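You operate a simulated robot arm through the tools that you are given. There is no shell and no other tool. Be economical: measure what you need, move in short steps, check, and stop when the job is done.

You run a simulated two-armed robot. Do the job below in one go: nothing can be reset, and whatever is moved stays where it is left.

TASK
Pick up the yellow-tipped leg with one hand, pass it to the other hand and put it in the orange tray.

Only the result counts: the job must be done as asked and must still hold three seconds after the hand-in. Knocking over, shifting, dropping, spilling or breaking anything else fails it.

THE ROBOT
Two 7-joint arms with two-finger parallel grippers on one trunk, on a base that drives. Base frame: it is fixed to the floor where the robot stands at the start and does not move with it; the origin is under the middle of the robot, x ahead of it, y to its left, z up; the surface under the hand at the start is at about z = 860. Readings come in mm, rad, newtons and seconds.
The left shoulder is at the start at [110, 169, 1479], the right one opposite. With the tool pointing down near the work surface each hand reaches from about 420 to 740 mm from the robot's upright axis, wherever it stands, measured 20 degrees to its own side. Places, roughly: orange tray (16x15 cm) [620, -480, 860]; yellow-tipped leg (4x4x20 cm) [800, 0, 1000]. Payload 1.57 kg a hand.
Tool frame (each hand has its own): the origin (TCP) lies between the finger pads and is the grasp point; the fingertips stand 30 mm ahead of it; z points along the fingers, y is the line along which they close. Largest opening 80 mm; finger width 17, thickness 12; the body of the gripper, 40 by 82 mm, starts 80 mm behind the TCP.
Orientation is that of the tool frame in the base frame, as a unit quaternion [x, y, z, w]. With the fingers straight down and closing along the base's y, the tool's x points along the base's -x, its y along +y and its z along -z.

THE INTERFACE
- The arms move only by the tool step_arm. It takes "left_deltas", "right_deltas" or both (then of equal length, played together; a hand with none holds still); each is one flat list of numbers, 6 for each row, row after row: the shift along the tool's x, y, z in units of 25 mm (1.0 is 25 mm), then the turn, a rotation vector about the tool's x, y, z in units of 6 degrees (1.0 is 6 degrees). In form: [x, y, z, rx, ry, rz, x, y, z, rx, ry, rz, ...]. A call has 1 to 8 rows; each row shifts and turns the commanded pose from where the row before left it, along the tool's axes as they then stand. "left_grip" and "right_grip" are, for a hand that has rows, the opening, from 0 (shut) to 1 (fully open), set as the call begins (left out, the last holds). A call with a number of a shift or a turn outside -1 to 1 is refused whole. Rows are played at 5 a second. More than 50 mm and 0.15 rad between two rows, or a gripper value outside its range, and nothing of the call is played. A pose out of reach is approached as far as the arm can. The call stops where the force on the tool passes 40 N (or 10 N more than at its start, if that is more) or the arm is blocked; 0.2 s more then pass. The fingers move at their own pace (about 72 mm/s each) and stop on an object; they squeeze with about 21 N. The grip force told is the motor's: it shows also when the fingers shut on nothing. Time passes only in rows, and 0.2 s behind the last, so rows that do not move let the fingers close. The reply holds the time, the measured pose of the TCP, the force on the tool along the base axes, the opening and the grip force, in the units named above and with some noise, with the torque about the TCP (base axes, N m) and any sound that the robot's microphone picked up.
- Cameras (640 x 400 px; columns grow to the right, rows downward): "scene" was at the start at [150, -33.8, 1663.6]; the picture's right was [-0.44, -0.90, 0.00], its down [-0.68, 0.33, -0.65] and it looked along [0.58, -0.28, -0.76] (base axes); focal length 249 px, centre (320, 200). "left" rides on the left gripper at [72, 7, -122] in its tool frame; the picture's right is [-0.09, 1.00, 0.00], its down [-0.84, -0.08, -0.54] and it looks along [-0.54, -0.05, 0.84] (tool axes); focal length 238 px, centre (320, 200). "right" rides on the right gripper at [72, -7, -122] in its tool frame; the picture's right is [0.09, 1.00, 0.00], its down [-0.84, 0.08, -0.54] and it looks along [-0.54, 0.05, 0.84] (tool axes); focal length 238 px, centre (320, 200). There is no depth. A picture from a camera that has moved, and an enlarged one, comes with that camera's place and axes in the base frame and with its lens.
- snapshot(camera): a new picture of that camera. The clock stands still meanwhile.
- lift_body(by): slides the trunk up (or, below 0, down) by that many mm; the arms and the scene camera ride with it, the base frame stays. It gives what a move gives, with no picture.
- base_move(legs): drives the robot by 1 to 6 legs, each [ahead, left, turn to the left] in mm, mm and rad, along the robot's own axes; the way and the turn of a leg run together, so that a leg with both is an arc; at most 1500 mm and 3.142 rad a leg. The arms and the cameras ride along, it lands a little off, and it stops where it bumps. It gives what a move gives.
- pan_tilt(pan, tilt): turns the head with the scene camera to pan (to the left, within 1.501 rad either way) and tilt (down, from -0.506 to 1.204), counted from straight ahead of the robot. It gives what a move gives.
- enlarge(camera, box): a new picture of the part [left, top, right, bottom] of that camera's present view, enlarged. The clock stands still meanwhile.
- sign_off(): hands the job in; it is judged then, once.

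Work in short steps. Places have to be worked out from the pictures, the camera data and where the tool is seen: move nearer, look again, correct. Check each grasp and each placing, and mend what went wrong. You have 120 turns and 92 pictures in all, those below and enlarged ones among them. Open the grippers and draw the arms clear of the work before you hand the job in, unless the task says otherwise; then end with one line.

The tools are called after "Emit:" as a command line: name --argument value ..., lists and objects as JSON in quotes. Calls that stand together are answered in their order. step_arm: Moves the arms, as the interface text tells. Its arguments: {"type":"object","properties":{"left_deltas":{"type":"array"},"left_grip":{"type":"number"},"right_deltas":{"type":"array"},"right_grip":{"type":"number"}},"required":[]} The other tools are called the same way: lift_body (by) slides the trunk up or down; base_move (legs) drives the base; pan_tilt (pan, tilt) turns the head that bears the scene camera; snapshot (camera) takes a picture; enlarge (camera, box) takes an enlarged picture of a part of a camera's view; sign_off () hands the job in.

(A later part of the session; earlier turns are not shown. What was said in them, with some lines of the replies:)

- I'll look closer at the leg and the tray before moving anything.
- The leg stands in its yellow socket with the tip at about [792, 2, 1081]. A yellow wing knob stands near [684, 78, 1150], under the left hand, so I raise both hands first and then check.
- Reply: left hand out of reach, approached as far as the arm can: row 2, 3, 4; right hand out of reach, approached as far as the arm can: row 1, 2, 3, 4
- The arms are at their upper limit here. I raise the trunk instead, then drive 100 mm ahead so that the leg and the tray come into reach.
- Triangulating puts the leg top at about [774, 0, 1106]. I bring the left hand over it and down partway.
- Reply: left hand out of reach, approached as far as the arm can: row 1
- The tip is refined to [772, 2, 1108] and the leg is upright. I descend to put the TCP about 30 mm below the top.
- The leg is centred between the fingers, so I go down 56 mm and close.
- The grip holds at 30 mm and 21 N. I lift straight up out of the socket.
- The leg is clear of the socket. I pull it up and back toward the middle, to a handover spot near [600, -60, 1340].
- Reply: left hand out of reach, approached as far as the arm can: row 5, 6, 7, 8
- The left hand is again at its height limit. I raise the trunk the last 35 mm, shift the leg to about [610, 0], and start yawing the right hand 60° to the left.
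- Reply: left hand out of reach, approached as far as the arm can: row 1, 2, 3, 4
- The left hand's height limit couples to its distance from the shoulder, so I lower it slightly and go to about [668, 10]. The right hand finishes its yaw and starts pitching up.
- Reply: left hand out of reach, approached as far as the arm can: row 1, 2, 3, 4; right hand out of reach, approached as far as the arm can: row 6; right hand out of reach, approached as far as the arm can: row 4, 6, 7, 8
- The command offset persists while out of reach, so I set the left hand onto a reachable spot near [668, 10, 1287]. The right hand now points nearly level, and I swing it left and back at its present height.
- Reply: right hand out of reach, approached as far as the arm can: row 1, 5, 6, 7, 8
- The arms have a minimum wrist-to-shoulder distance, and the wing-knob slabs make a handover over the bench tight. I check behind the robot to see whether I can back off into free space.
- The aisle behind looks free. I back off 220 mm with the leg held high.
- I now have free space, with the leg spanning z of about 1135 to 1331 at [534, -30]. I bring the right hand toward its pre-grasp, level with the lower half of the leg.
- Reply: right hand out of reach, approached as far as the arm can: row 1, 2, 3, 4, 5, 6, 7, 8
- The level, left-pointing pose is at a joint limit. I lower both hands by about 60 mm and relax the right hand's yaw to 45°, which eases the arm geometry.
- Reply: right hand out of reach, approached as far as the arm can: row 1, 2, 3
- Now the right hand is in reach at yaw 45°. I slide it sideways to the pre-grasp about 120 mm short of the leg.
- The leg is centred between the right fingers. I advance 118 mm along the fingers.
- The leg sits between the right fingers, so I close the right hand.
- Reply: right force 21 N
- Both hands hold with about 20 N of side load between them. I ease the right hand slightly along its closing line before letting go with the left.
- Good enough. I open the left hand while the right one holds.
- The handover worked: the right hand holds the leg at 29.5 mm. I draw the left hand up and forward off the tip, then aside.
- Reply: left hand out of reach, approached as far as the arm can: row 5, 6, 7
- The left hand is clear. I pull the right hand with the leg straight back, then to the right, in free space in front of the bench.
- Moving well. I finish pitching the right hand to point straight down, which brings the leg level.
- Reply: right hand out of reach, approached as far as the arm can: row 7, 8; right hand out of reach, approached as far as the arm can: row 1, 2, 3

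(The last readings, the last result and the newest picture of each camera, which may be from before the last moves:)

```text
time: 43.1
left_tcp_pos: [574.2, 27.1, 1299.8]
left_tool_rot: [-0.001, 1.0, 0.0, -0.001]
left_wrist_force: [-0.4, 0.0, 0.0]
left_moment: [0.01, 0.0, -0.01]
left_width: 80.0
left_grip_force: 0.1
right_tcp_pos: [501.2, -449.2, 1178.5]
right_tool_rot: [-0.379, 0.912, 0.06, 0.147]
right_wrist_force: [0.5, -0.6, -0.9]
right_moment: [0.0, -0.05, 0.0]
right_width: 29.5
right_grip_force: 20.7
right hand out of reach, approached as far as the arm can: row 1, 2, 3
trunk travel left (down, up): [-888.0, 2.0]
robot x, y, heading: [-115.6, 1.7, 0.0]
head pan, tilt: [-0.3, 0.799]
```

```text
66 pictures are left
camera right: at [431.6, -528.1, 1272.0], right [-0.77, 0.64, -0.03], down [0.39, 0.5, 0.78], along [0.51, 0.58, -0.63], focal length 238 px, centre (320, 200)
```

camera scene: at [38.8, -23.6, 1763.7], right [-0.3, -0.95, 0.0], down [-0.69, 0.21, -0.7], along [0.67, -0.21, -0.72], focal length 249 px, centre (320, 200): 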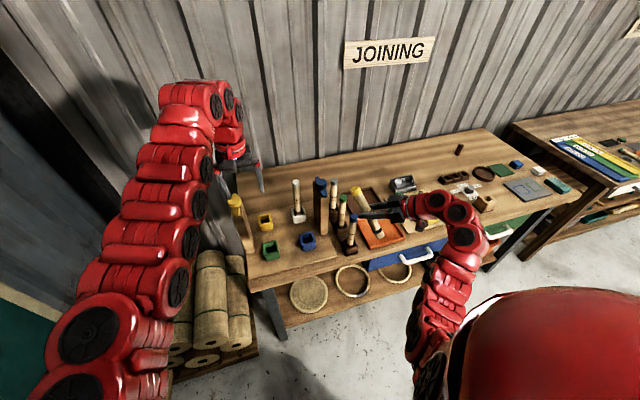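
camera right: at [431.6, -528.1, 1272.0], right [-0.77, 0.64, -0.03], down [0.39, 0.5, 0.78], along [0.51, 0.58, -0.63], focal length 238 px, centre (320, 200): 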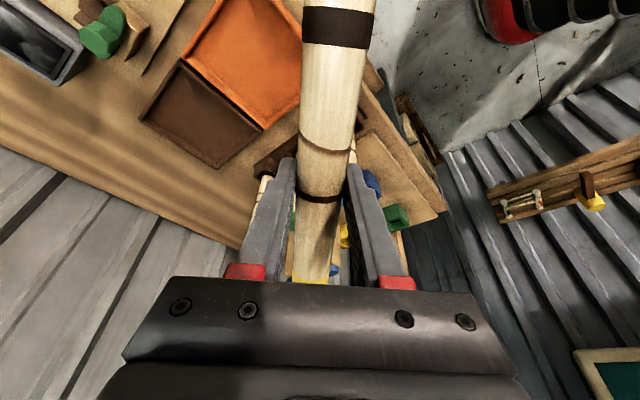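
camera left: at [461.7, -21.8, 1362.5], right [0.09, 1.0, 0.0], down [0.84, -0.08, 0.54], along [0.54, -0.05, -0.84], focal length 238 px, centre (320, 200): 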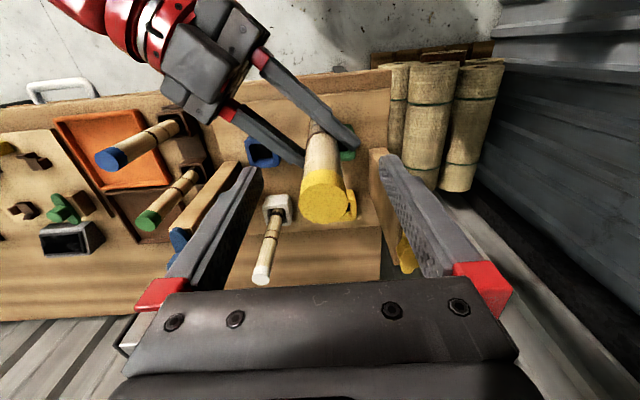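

The last 18° of pitch is limited at this height and can wait. I drive back to the bench with everything above the obstacles.

Emit:
base_move --legs '[[215, 0, 0]]'

Emit:
snapshot --camera "scene"

Emit:
snapshot --camera "right"

```text
time: 44.8
left_tcp_pos: [784.0, 25.7, 1300.7]
left_tool_rot: [0.0, 1.0, 0.0, -0.001]
left_wrist_force: [-0.4, -0.6, 0.0]
left_moment: [0.02, -0.01, -0.01]
left_width: 80.1
left_grip_force: 0.0
right_tcp_pos: [710.7, -448.7, 1179.5]
right_tool_rot: [-0.379, 0.912, 0.059, 0.147]
right_wrist_force: [0.2, 0.2, -0.7]
right_moment: [0.01, 0.01, 0.0]
right_width: 29.3
right_grip_force: 21.4
trunk travel left (down, up): [-888.0, 2.0]
robot x, y, heading: [96.0, 0.9, 0.002]
head pan, tilt: [-0.3, 0.799]
```

```text
65 pictures are left
camera scene: at [247.5, -24.0, 1764.0], right [-0.3, -0.96, 0.0], down [-0.68, 0.21, -0.7], along [0.67, -0.21, -0.72], focal length 249 px, centre (320, 200)
```

scene: 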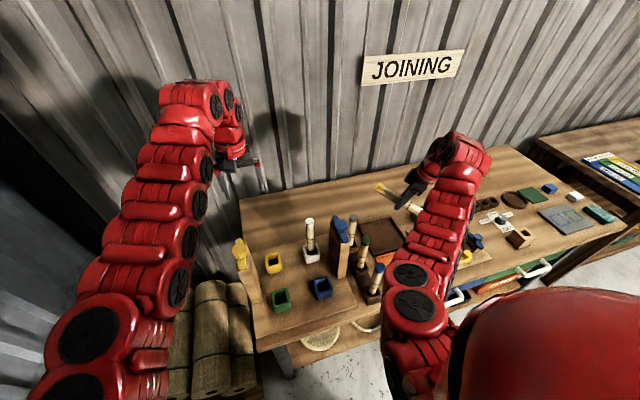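

```text
64 pictures are left
camera right: at [641.5, -528.3, 1272.9], right [-0.77, 0.64, -0.03], down [0.39, 0.5, 0.78], along [0.51, 0.58, -0.63], focal length 238 px, centre (320, 200)
```

right: 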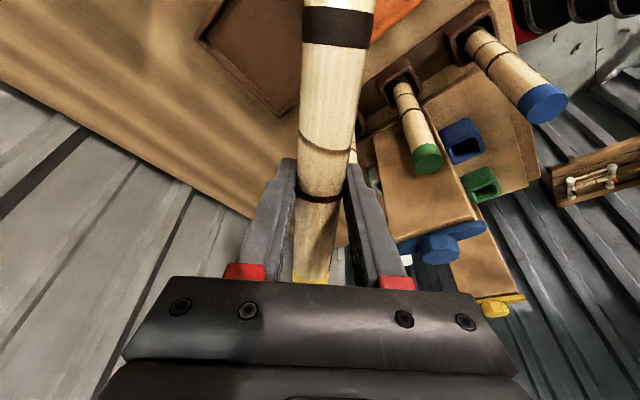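

Back at the bench. I lower the trunk 60 mm, then move the right hand over the tray while levelling the leg.

Emit:
lift_body --by -60

Emit:
step_arm --right_deltas '[0.6, 0.4, 0, 0, 0.4, 0, 0.6, 0.4, 0.3, 0, 0.4, 0, 0.6, 0.4, 0.3, 0, 0.4, 0, 0.6, 0.4, 0.3, 0, 0.4, 0, 0.6, 0.4, 0.3, 0, 0.4, 0, 0.6, 0.4, 0, 0, 0.4, 0, 0, 0, 0, 0, 0.4, 0, 0, 0, 0, 0, 0.3, 0]'

Emit:
snapshot --camera "scene"

```text
time: 45.8
left_tcp_pos: [784.8, 26.2, 1239.6]
left_tool_rot: [0.0, 1.0, 0.0, -0.001]
left_wrist_force: [-0.8, 0.5, -1.0]
left_moment: [0.02, -0.01, 0.03]
left_width: 79.9
left_grip_force: 0.1
right_tcp_pos: [712.7, -449.6, 1118.5]
right_tool_rot: [-0.379, 0.912, 0.059, 0.147]
right_wrist_force: [0.0, -0.8, -1.0]
right_moment: [0.0, -0.01, -0.01]
right_width: 29.4
right_grip_force: 20.8
trunk travel left (down, up): [-828.0, 62.0]
robot x, y, heading: [89.4, 1.6, 0.002]
head pan, tilt: [-0.3, 0.799]
```

```text
time: 47.6
left_tcp_pos: [785.1, 27.1, 1240.1]
left_tool_rot: [0.0, 1.0, 0.001, -0.001]
left_wrist_force: [0.1, 0.5, 0.3]
left_moment: [0.0, -0.01, -0.06]
left_width: 79.8
left_grip_force: 0.0
right_tcp_pos: [624.9, -472.6, 1058.5]
right_tool_rot: [-0.383, 0.924, -0.003, -0.003]
right_wrist_force: [0.1, -0.1, -1.1]
right_moment: [0.02, -0.03, 0.02]
right_width: 29.3
right_grip_force: 21.1
right hand out of reach, approached as far as the arm can: row 5, 6
trunk travel left (down, up): [-828.0, 62.0]
robot x, y, heading: [91.8, 2.5, -0.001]
head pan, tilt: [-0.3, 0.799]
```

```text
63 pictures are left
camera scene: at [250.5, -23.9, 1703.7], right [-0.3, -0.96, 0.0], down [-0.69, 0.21, -0.7], along [0.67, -0.21, -0.72], focal length 249 px, centre (320, 200)
```

scene: 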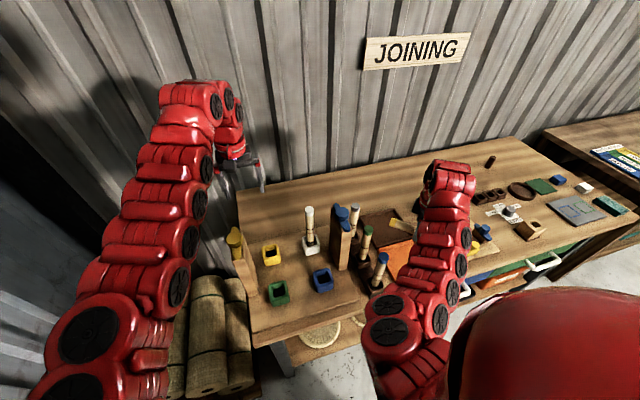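

The leg is level above the tray. I rotate the hand 90° about its own axis so the leg lies along the diagonal that stays clear of the standing legs.

Emit:
step_arm --right_deltas '[0, 0, 0, 0, 0, 1, 0, 0, 0, 0, 0, 1, 0, 0, 0, 0, 0, 1, 0, 0, 0, 0, 0, 1, 0, 0, 0, 0, 0, 1, 0, 0, 0, 0, 0, 1, 0, 0, 0, 0, 0, 1, 0, 0, 0, 0, 0, 1]'

Emit:
step_arm --right_deltas '[0, 0, 0, 0, 0, 1, 0, 0, 0, 0, 0, 1, 0, 0, 0, 0, 0, 1, 0, 0, 0, 0, 0, 1, 0, 0, 0, 0, 0, 1, 0, 0, 0, 0, 0, 1, 0, 0, 0, 0, 0, 1]'

Emit:
snapshot --camera "right"

Emit:
snapshot --camera "scene"

```text
time: 49.4
left_tcp_pos: [786.9, 26.0, 1238.5]
left_tool_rot: [0.001, 1.0, -0.001, -0.001]
left_wrist_force: [0.4, -0.3, -0.4]
left_moment: [-0.03, -0.01, -0.01]
left_width: 80.1
left_grip_force: 0.2
right_tcp_pos: [624.0, -471.6, 1059.2]
right_tool_rot: [0.027, 1.0, -0.003, -0.001]
right_wrist_force: [-0.4, 0.5, -0.7]
right_moment: [-0.03, 0.0, -0.01]
right_width: 29.1
right_grip_force: 20.9
trunk travel left (down, up): [-828.0, 62.0]
robot x, y, heading: [94.4, 0.8, 0.0]
head pan, tilt: [-0.3, 0.799]
```

```text
time: 51.0
left_tcp_pos: [786.5, 26.6, 1238.7]
left_tool_rot: [0.0, 1.0, 0.001, 0.0]
left_wrist_force: [-0.3, 0.1, -0.5]
left_moment: [0.01, -0.03, -0.04]
left_width: 80.3
left_grip_force: 0.1
right_tcp_pos: [624.5, -472.1, 1060.2]
right_tool_rot: [0.383, 0.924, -0.005, 0.0]
right_wrist_force: [-0.1, -0.3, -0.9]
right_moment: [0.02, 0.02, 0.03]
right_width: 29.5
right_grip_force: 21.2
trunk travel left (down, up): [-828.0, 62.0]
robot x, y, heading: [91.5, 1.0, -0.005]
head pan, tilt: [-0.3, 0.799]
```

```text
62 pictures are left
camera right: at [570.7, -424.9, 1180.9], right [0.64, 0.77, -0.01], down [0.65, -0.53, 0.54], along [0.41, -0.35, -0.84], focal length 238 px, centre (320, 200)
```

right: 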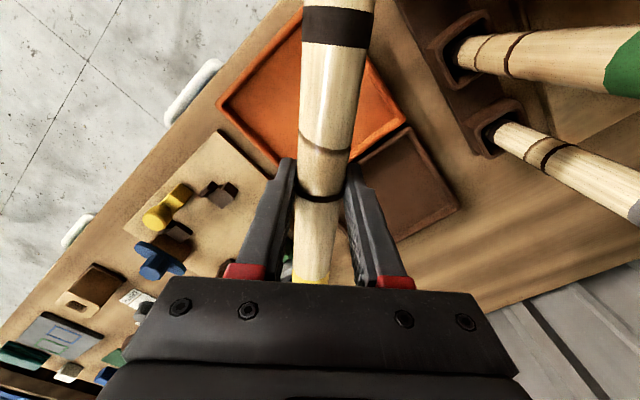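

```text
61 pictures are left
camera scene: at [250.3, -24.0, 1703.7], right [-0.3, -0.96, 0.0], down [-0.68, 0.21, -0.7], along [0.67, -0.21, -0.72], focal length 249 px, centre (320, 200)
```

scene: 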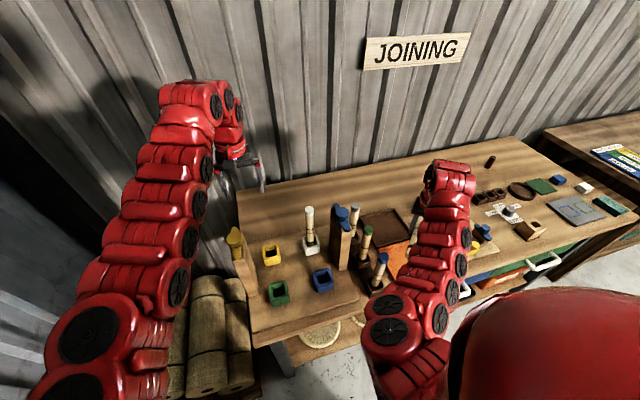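

I fix the tray at x 532–702, y -560 to -397, with the rim at about z 880 and the centre at about [616, -479]. I centre the leg over its diagonal and go down to about z 950.

Emit:
step_arm --right_deltas '[0.66, -0.44, 0, 0, 0, 0, 0, 0, 0.9, 0, 0, 0, 0, 0, 0.9, 0, 0, 0, 0, 0, 0.9, 0, 0, 0, 0, 0, 0.9, 0, 0, 0, 0, 0, 0.8, 0, 0, 0]'

Emit:
snapshot --camera "right"

Emit:
snapshot --camera "scene"

```text
time: 52.4
left_tcp_pos: [785.5, 27.0, 1238.6]
left_tool_rot: [0.0, 1.0, 0.0, -0.002]
left_wrist_force: [-0.8, 0.6, 0.3]
left_moment: [0.01, 0.0, 0.0]
left_width: 80.1
left_grip_force: 0.1
right_tcp_pos: [615.5, -475.8, 936.3]
right_tool_rot: [0.383, 0.924, -0.004, 0.001]
right_wrist_force: [-0.1, 0.1, -1.1]
right_moment: [0.02, 0.02, 0.01]
right_width: 29.2
right_grip_force: 20.7
right hand out of reach, approached as far as the arm can: row 1
trunk travel left (down, up): [-828.0, 62.0]
robot x, y, heading: [92.3, -3.3, 0.0]
head pan, tilt: [-0.3, 0.799]
```

```text
60 pictures are left
camera right: at [562.0, -428.4, 1059.7], right [0.64, 0.77, -0.01], down [0.65, -0.53, 0.54], along [0.41, -0.35, -0.84], focal length 238 px, centre (320, 200)
```

right: 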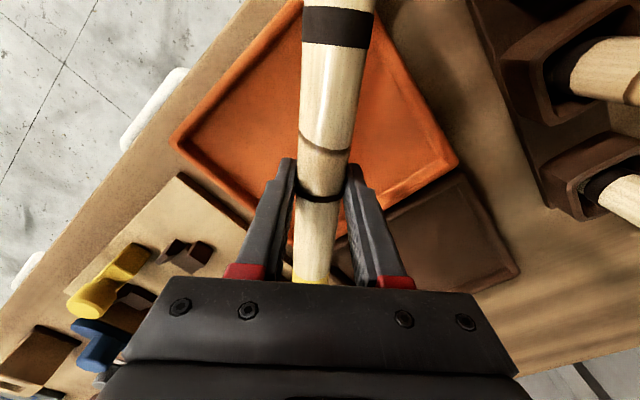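

```text
59 pictures are left
camera scene: at [250.6, -24.1, 1703.7], right [-0.3, -0.96, 0.0], down [-0.69, 0.21, -0.7], along [0.67, -0.21, -0.72], focal length 249 px, centre (320, 200)
```

scene: 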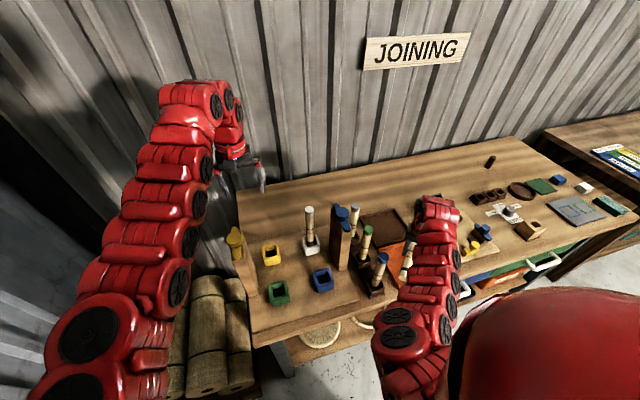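

I shift 14 mm back along the leg and lower to about z 904, just above where the leg meets the rim.

Emit:
step_arm --right_deltas '[0.57, -0.05, 0, 0, 0, 0, 0, 0, 0.5, 0, 0, 0, 0, 0, 0.4, 0, 0, 0, 0, 0, 0.4, 0, 0, 0]'

Emit:
snapshot --camera "right"

```text
time: 53.4
left_tcp_pos: [786.6, 26.4, 1239.6]
left_tool_rot: [0.0, 1.0, 0.0, 0.0]
left_wrist_force: [0.6, -0.3, 0.4]
left_moment: [-0.01, 0.01, 0.03]
left_width: 80.1
left_grip_force: 0.0
right_tcp_pos: [603.8, -468.1, 905.4]
right_tool_rot: [0.382, 0.924, -0.006, 0.0]
right_wrist_force: [-1.0, 0.2, -1.1]
right_moment: [-0.01, 0.01, 0.02]
right_width: 29.7
right_grip_force: 20.8
trunk travel left (down, up): [-828.0, 62.0]
robot x, y, heading: [95.8, 2.1, -0.0]
head pan, tilt: [-0.3, 0.799]
```

```text
58 pictures are left
camera right: at [550.1, -421.1, 1027.1], right [0.64, 0.77, -0.01], down [0.65, -0.53, 0.54], along [0.41, -0.35, -0.84], focal length 238 px, centre (320, 200)
```

right: 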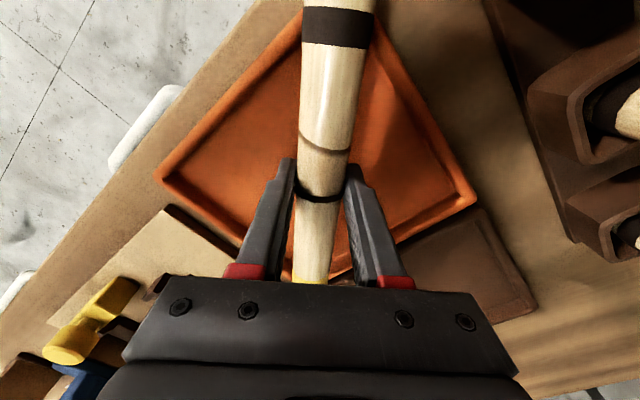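

Leg and diagonal line up. I lower in small steps toward contact.

Emit:
step_arm --right_deltas '[0, 0, 0.1, 0, 0, 0, 0, 0, 0.1, 0, 0, 0, 0, 0, 0.1, 0, 0, 0]'

```text
time: 54.2
left_tcp_pos: [786.6, 26.5, 1240.0]
left_tool_rot: [0.001, 1.0, 0.0, -0.001]
left_wrist_force: [0.3, 0.8, 0.4]
left_moment: [-0.01, 0.02, -0.02]
left_width: 80.1
left_grip_force: 0.0
right_tcp_pos: [604.0, -468.3, 898.7]
right_tool_rot: [0.382, 0.924, -0.004, 0.0]
right_wrist_force: [0.0, 0.1, 5.4]
right_moment: [0.34, 0.39, -0.02]
right_width: 29.4
right_grip_force: 20.9
trunk travel left (down, up): [-828.0, 62.0]
robot x, y, heading: [93.8, 1.1, 0.004]
head pan, tilt: [-0.3, 0.799]
```

The rear end touches the rim with about 6 N, and the tip is a few mm above its place. I open the hand.

Emit:
step_arm --right_deltas '[0, 0, 0, 0, 0, 0, 0, 0, 0, 0, 0, 0, 0, 0, 0, 0, 0, 0, 0, 0, 0, 0, 0, 0]' --right_grip 0.75

Emit:
snapshot --camera "right"

```text
time: 55.2
left_tcp_pos: [785.5, 27.2, 1239.9]
left_tool_rot: [0.0, 1.0, 0.0, -0.001]
left_wrist_force: [0.2, -0.3, -1.3]
left_moment: [0.0, 0.03, -0.03]
left_width: 80.0
left_grip_force: 0.1
right_tcp_pos: [605.6, -468.3, 898.3]
right_tool_rot: [0.383, 0.924, -0.005, -0.001]
right_wrist_force: [0.9, -0.5, -0.2]
right_moment: [0.02, 0.0, 0.01]
right_width: 59.8
right_grip_force: 0.0
trunk travel left (down, up): [-828.0, 62.0]
robot x, y, heading: [94.9, 1.4, -0.0]
head pan, tilt: [-0.3, 0.799]
```

```text
57 pictures are left
camera right: at [550.9, -420.6, 1020.4], right [0.64, 0.77, -0.01], down [0.65, -0.53, 0.54], along [0.41, -0.35, -0.84], focal length 238 px, centre (320, 200)
```

right: 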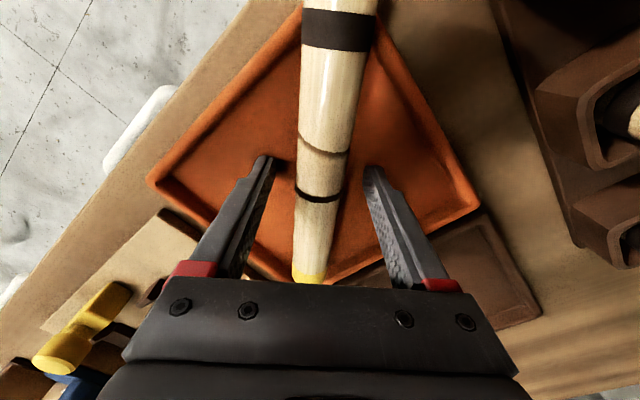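

The leg has settled between the open fingers. I withdraw straight up.

Emit:
step_arm --right_deltas '[0, 0, -0.5, 0, 0, 0, 0, 0, -1, 0, 0, 0, 0, 0, -1, 0, 0, 0, 0, 0, -1, 0, 0, 0, 0, 0, -1, 0, 0, 0, 0, 0, -1, 0, 0, 0]'

Emit:
snapshot --camera "right"

```text
time: 56.6
left_tcp_pos: [784.9, 27.2, 1240.3]
left_tool_rot: [0.0, 1.0, -0.001, -0.001]
left_wrist_force: [-0.2, 0.9, 0.6]
left_moment: [0.01, -0.02, 0.0]
left_width: 80.0
left_grip_force: 0.1
right_tcp_pos: [605.3, -466.5, 1035.6]
right_tool_rot: [0.383, 0.924, -0.004, -0.001]
right_wrist_force: [-0.2, 0.1, 0.2]
right_moment: [0.01, 0.0, 0.02]
right_width: 59.9
right_grip_force: 0.0
trunk travel left (down, up): [-828.0, 62.0]
robot x, y, heading: [93.8, 2.8, -0.006]
head pan, tilt: [-0.3, 0.799]
```

```text
56 pictures are left
camera right: at [551.1, -419.7, 1158.3], right [0.64, 0.77, -0.01], down [0.65, -0.53, 0.54], along [0.41, -0.35, -0.84], focal length 238 px, centre (320, 200)
```

right: 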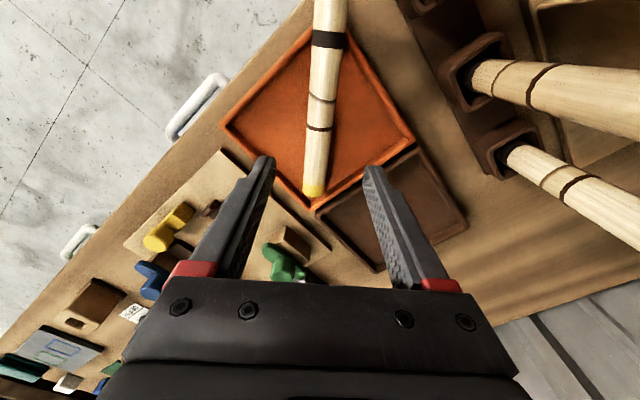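

The tip end is down in the far corner and the rear end overhangs the near one. I go higher and back to see the whole leg.

Emit:
step_arm --right_deltas '[0, 0, -1, 0, 0, 0, 0, 0, -1, 0, 0, 0, 0.7, -0.3, -1, 0, 0, 0, 0.7, -0.5, -0.7, 0, 0, 0]'

Emit:
snapshot --camera "right"

Emit:
snapshot --camera "scene"

```text
time: 57.6
left_tcp_pos: [786.5, 25.9, 1239.5]
left_tool_rot: [-0.001, 1.0, -0.001, -0.002]
left_wrist_force: [0.0, -0.2, 0.7]
left_moment: [0.02, 0.01, -0.01]
left_width: 80.1
left_grip_force: 0.1
right_tcp_pos: [622.1, -488.1, 1067.4]
right_tool_rot: [0.382, 0.924, -0.004, -0.001]
right_wrist_force: [0.1, -0.1, 0.4]
right_moment: [0.0, 0.02, -0.02]
right_width: 60.0
right_grip_force: 0.2
right hand out of reach, approached as far as the arm can: row 1, 2, 3, 4
trunk travel left (down, up): [-828.0, 62.0]
robot x, y, heading: [94.1, 2.9, -0.004]
head pan, tilt: [-0.3, 0.799]
```

```text
55 pictures are left
camera right: at [568.1, -439.9, 1192.0], right [0.64, 0.77, -0.01], down [0.65, -0.53, 0.54], along [0.41, -0.35, -0.84], focal length 238 px, centre (320, 200)
```

right: 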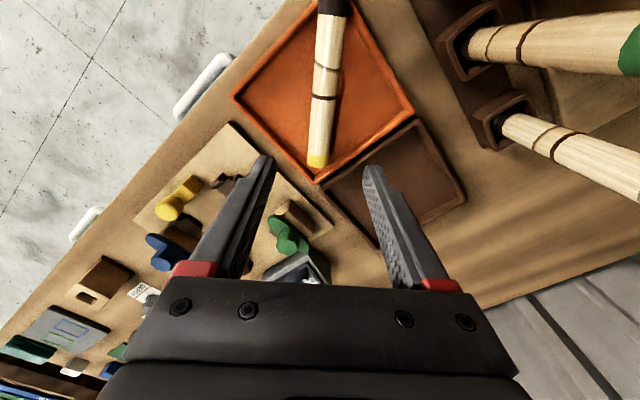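

```text
54 pictures are left
camera scene: at [250.8, -23.7, 1703.6], right [-0.3, -0.96, 0.0], down [-0.69, 0.21, -0.7], along [0.67, -0.21, -0.72], focal length 249 px, centre (320, 200)
```

scene: 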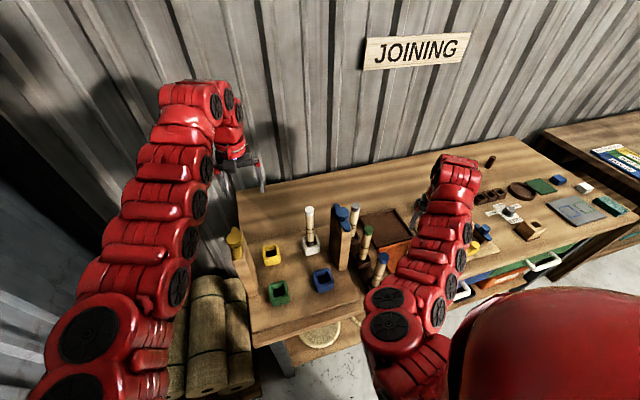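

I raise the trunk and swing the right hand out to the right, so the scene camera can see the tray.

Emit:
lift_body --by 60

Emit:
step_arm --right_deltas '[-0.4, -0.7, 0, 0, 0, 0, -0.5, -0.7, 0, 0, 0, 0, -0.5, -0.7, 0, 0, 0, 0, -0.5, -0.7, 0, 0, 0, 0, -0.5, -0.7, 0, 0, 0, 0, -0.5, -0.7, 0, 0, 0, 0, -0.5, -0.7, 0, 0, 0, 0]'

Emit:
pan_tilt --pan -0.75 --tilt 0.9

Emit:
snapshot --camera "scene"

```text
time: 58.6
left_tcp_pos: [785.4, 27.1, 1299.2]
left_tool_rot: [0.0, 1.0, -0.001, -0.002]
left_wrist_force: [1.0, 0.7, 0.2]
left_moment: [0.0, 0.0, 0.0]
left_width: 80.0
left_grip_force: 0.1
right_tcp_pos: [622.9, -488.5, 1130.1]
right_tool_rot: [0.383, 0.924, -0.005, -0.001]
right_wrist_force: [-0.4, -0.3, 0.3]
right_moment: [0.02, -0.02, -0.01]
right_width: 60.0
right_grip_force: 0.1
trunk travel left (down, up): [-888.0, 2.0]
robot x, y, heading: [91.1, 0.6, -0.001]
head pan, tilt: [-0.3, 0.799]
```

```text
time: 60.2
left_tcp_pos: [784.7, 25.5, 1300.2]
left_tool_rot: [0.0, 1.0, 0.0, -0.001]
left_wrist_force: [-0.1, -0.7, -0.5]
left_moment: [-0.06, 0.0, -0.01]
left_width: 80.2
left_grip_force: 0.0
right_tcp_pos: [596.1, -635.9, 1132.8]
right_tool_rot: [0.383, 0.924, -0.003, -0.001]
right_wrist_force: [-1.1, -0.5, 0.0]
right_moment: [0.0, 0.01, 0.0]
right_width: 60.2
right_grip_force: 0.0
trunk travel left (down, up): [-888.0, 2.0]
robot x, y, heading: [91.3, 1.7, -0.003]
head pan, tilt: [-0.3, 0.799]
```

```text
time: 61.1
left_tcp_pos: [785.8, 26.7, 1299.2]
left_tool_rot: [0.001, 1.0, 0.0, -0.001]
left_wrist_force: [-0.8, 0.3, 0.9]
left_moment: [0.01, 0.0, 0.03]
left_width: 79.8
left_grip_force: 0.0
right_tcp_pos: [595.3, -633.9, 1132.2]
right_tool_rot: [0.382, 0.924, -0.005, -0.001]
right_wrist_force: [0.1, 0.4, 1.3]
right_moment: [0.01, 0.01, -0.04]
right_width: 60.1
right_grip_force: 0.1
trunk travel left (down, up): [-888.0, 2.0]
robot x, y, heading: [92.1, 2.3, -0.001]
head pan, tilt: [-0.75, 0.901]
```

```text
53 pictures are left
camera scene: at [228.7, -51.1, 1755.8], right [-0.68, -0.73, 0.0], down [-0.57, 0.53, -0.62], along [0.45, -0.42, -0.78], focal length 249 px, centre (320, 200)
```

scene: 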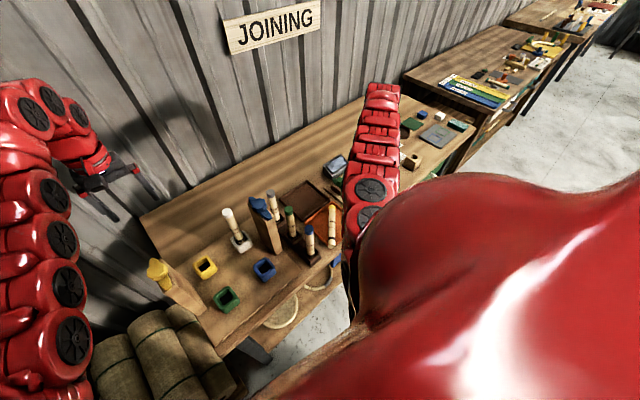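

Emit:
enlarge --camera "scene" --box '[260, 160, 380, 270]'

Emit:
snapshot --camera "right"

```text
3.64 times, centred on (320, 215) of scene
camera zoom: at [228.7, -51.1, 1755.8], right [-0.68, -0.73, 0.0], down [-0.57, 0.53, -0.62], along [0.45, -0.42, -0.78], focal length 907 px, centre (320, 146)
```

zoom: 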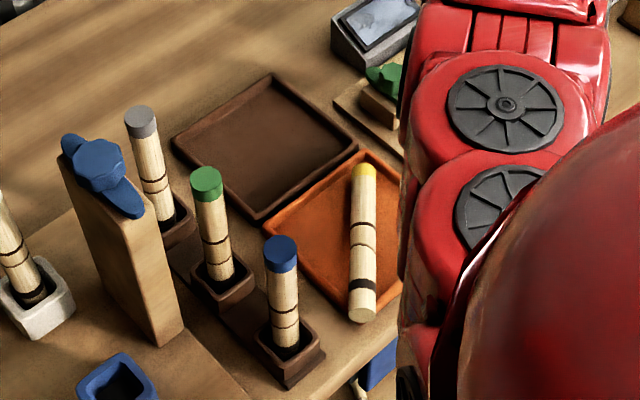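

```text
51 pictures are left
camera right: at [542.0, -586.8, 1254.0], right [0.64, 0.77, -0.01], down [0.65, -0.53, 0.54], along [0.41, -0.35, -0.84], focal length 238 px, centre (320, 200)
```

right: 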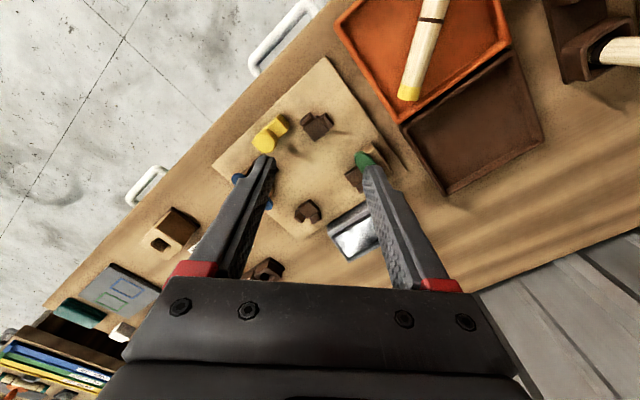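

The leg rests steadily in the orange tray: its tip end is on the floor in the far corner and its centre is well inside. Nothing else has moved, and both hands are open and clear, so I hand it in.

Emit:
sign_off

```text
The job is handed in.
```

I picked up the yellow-tipped leg with the left hand, passed it to the right and laid it diagonally in the orange tray; its rear end rests on the near-corner rim and overhangs it by about 10 mm.
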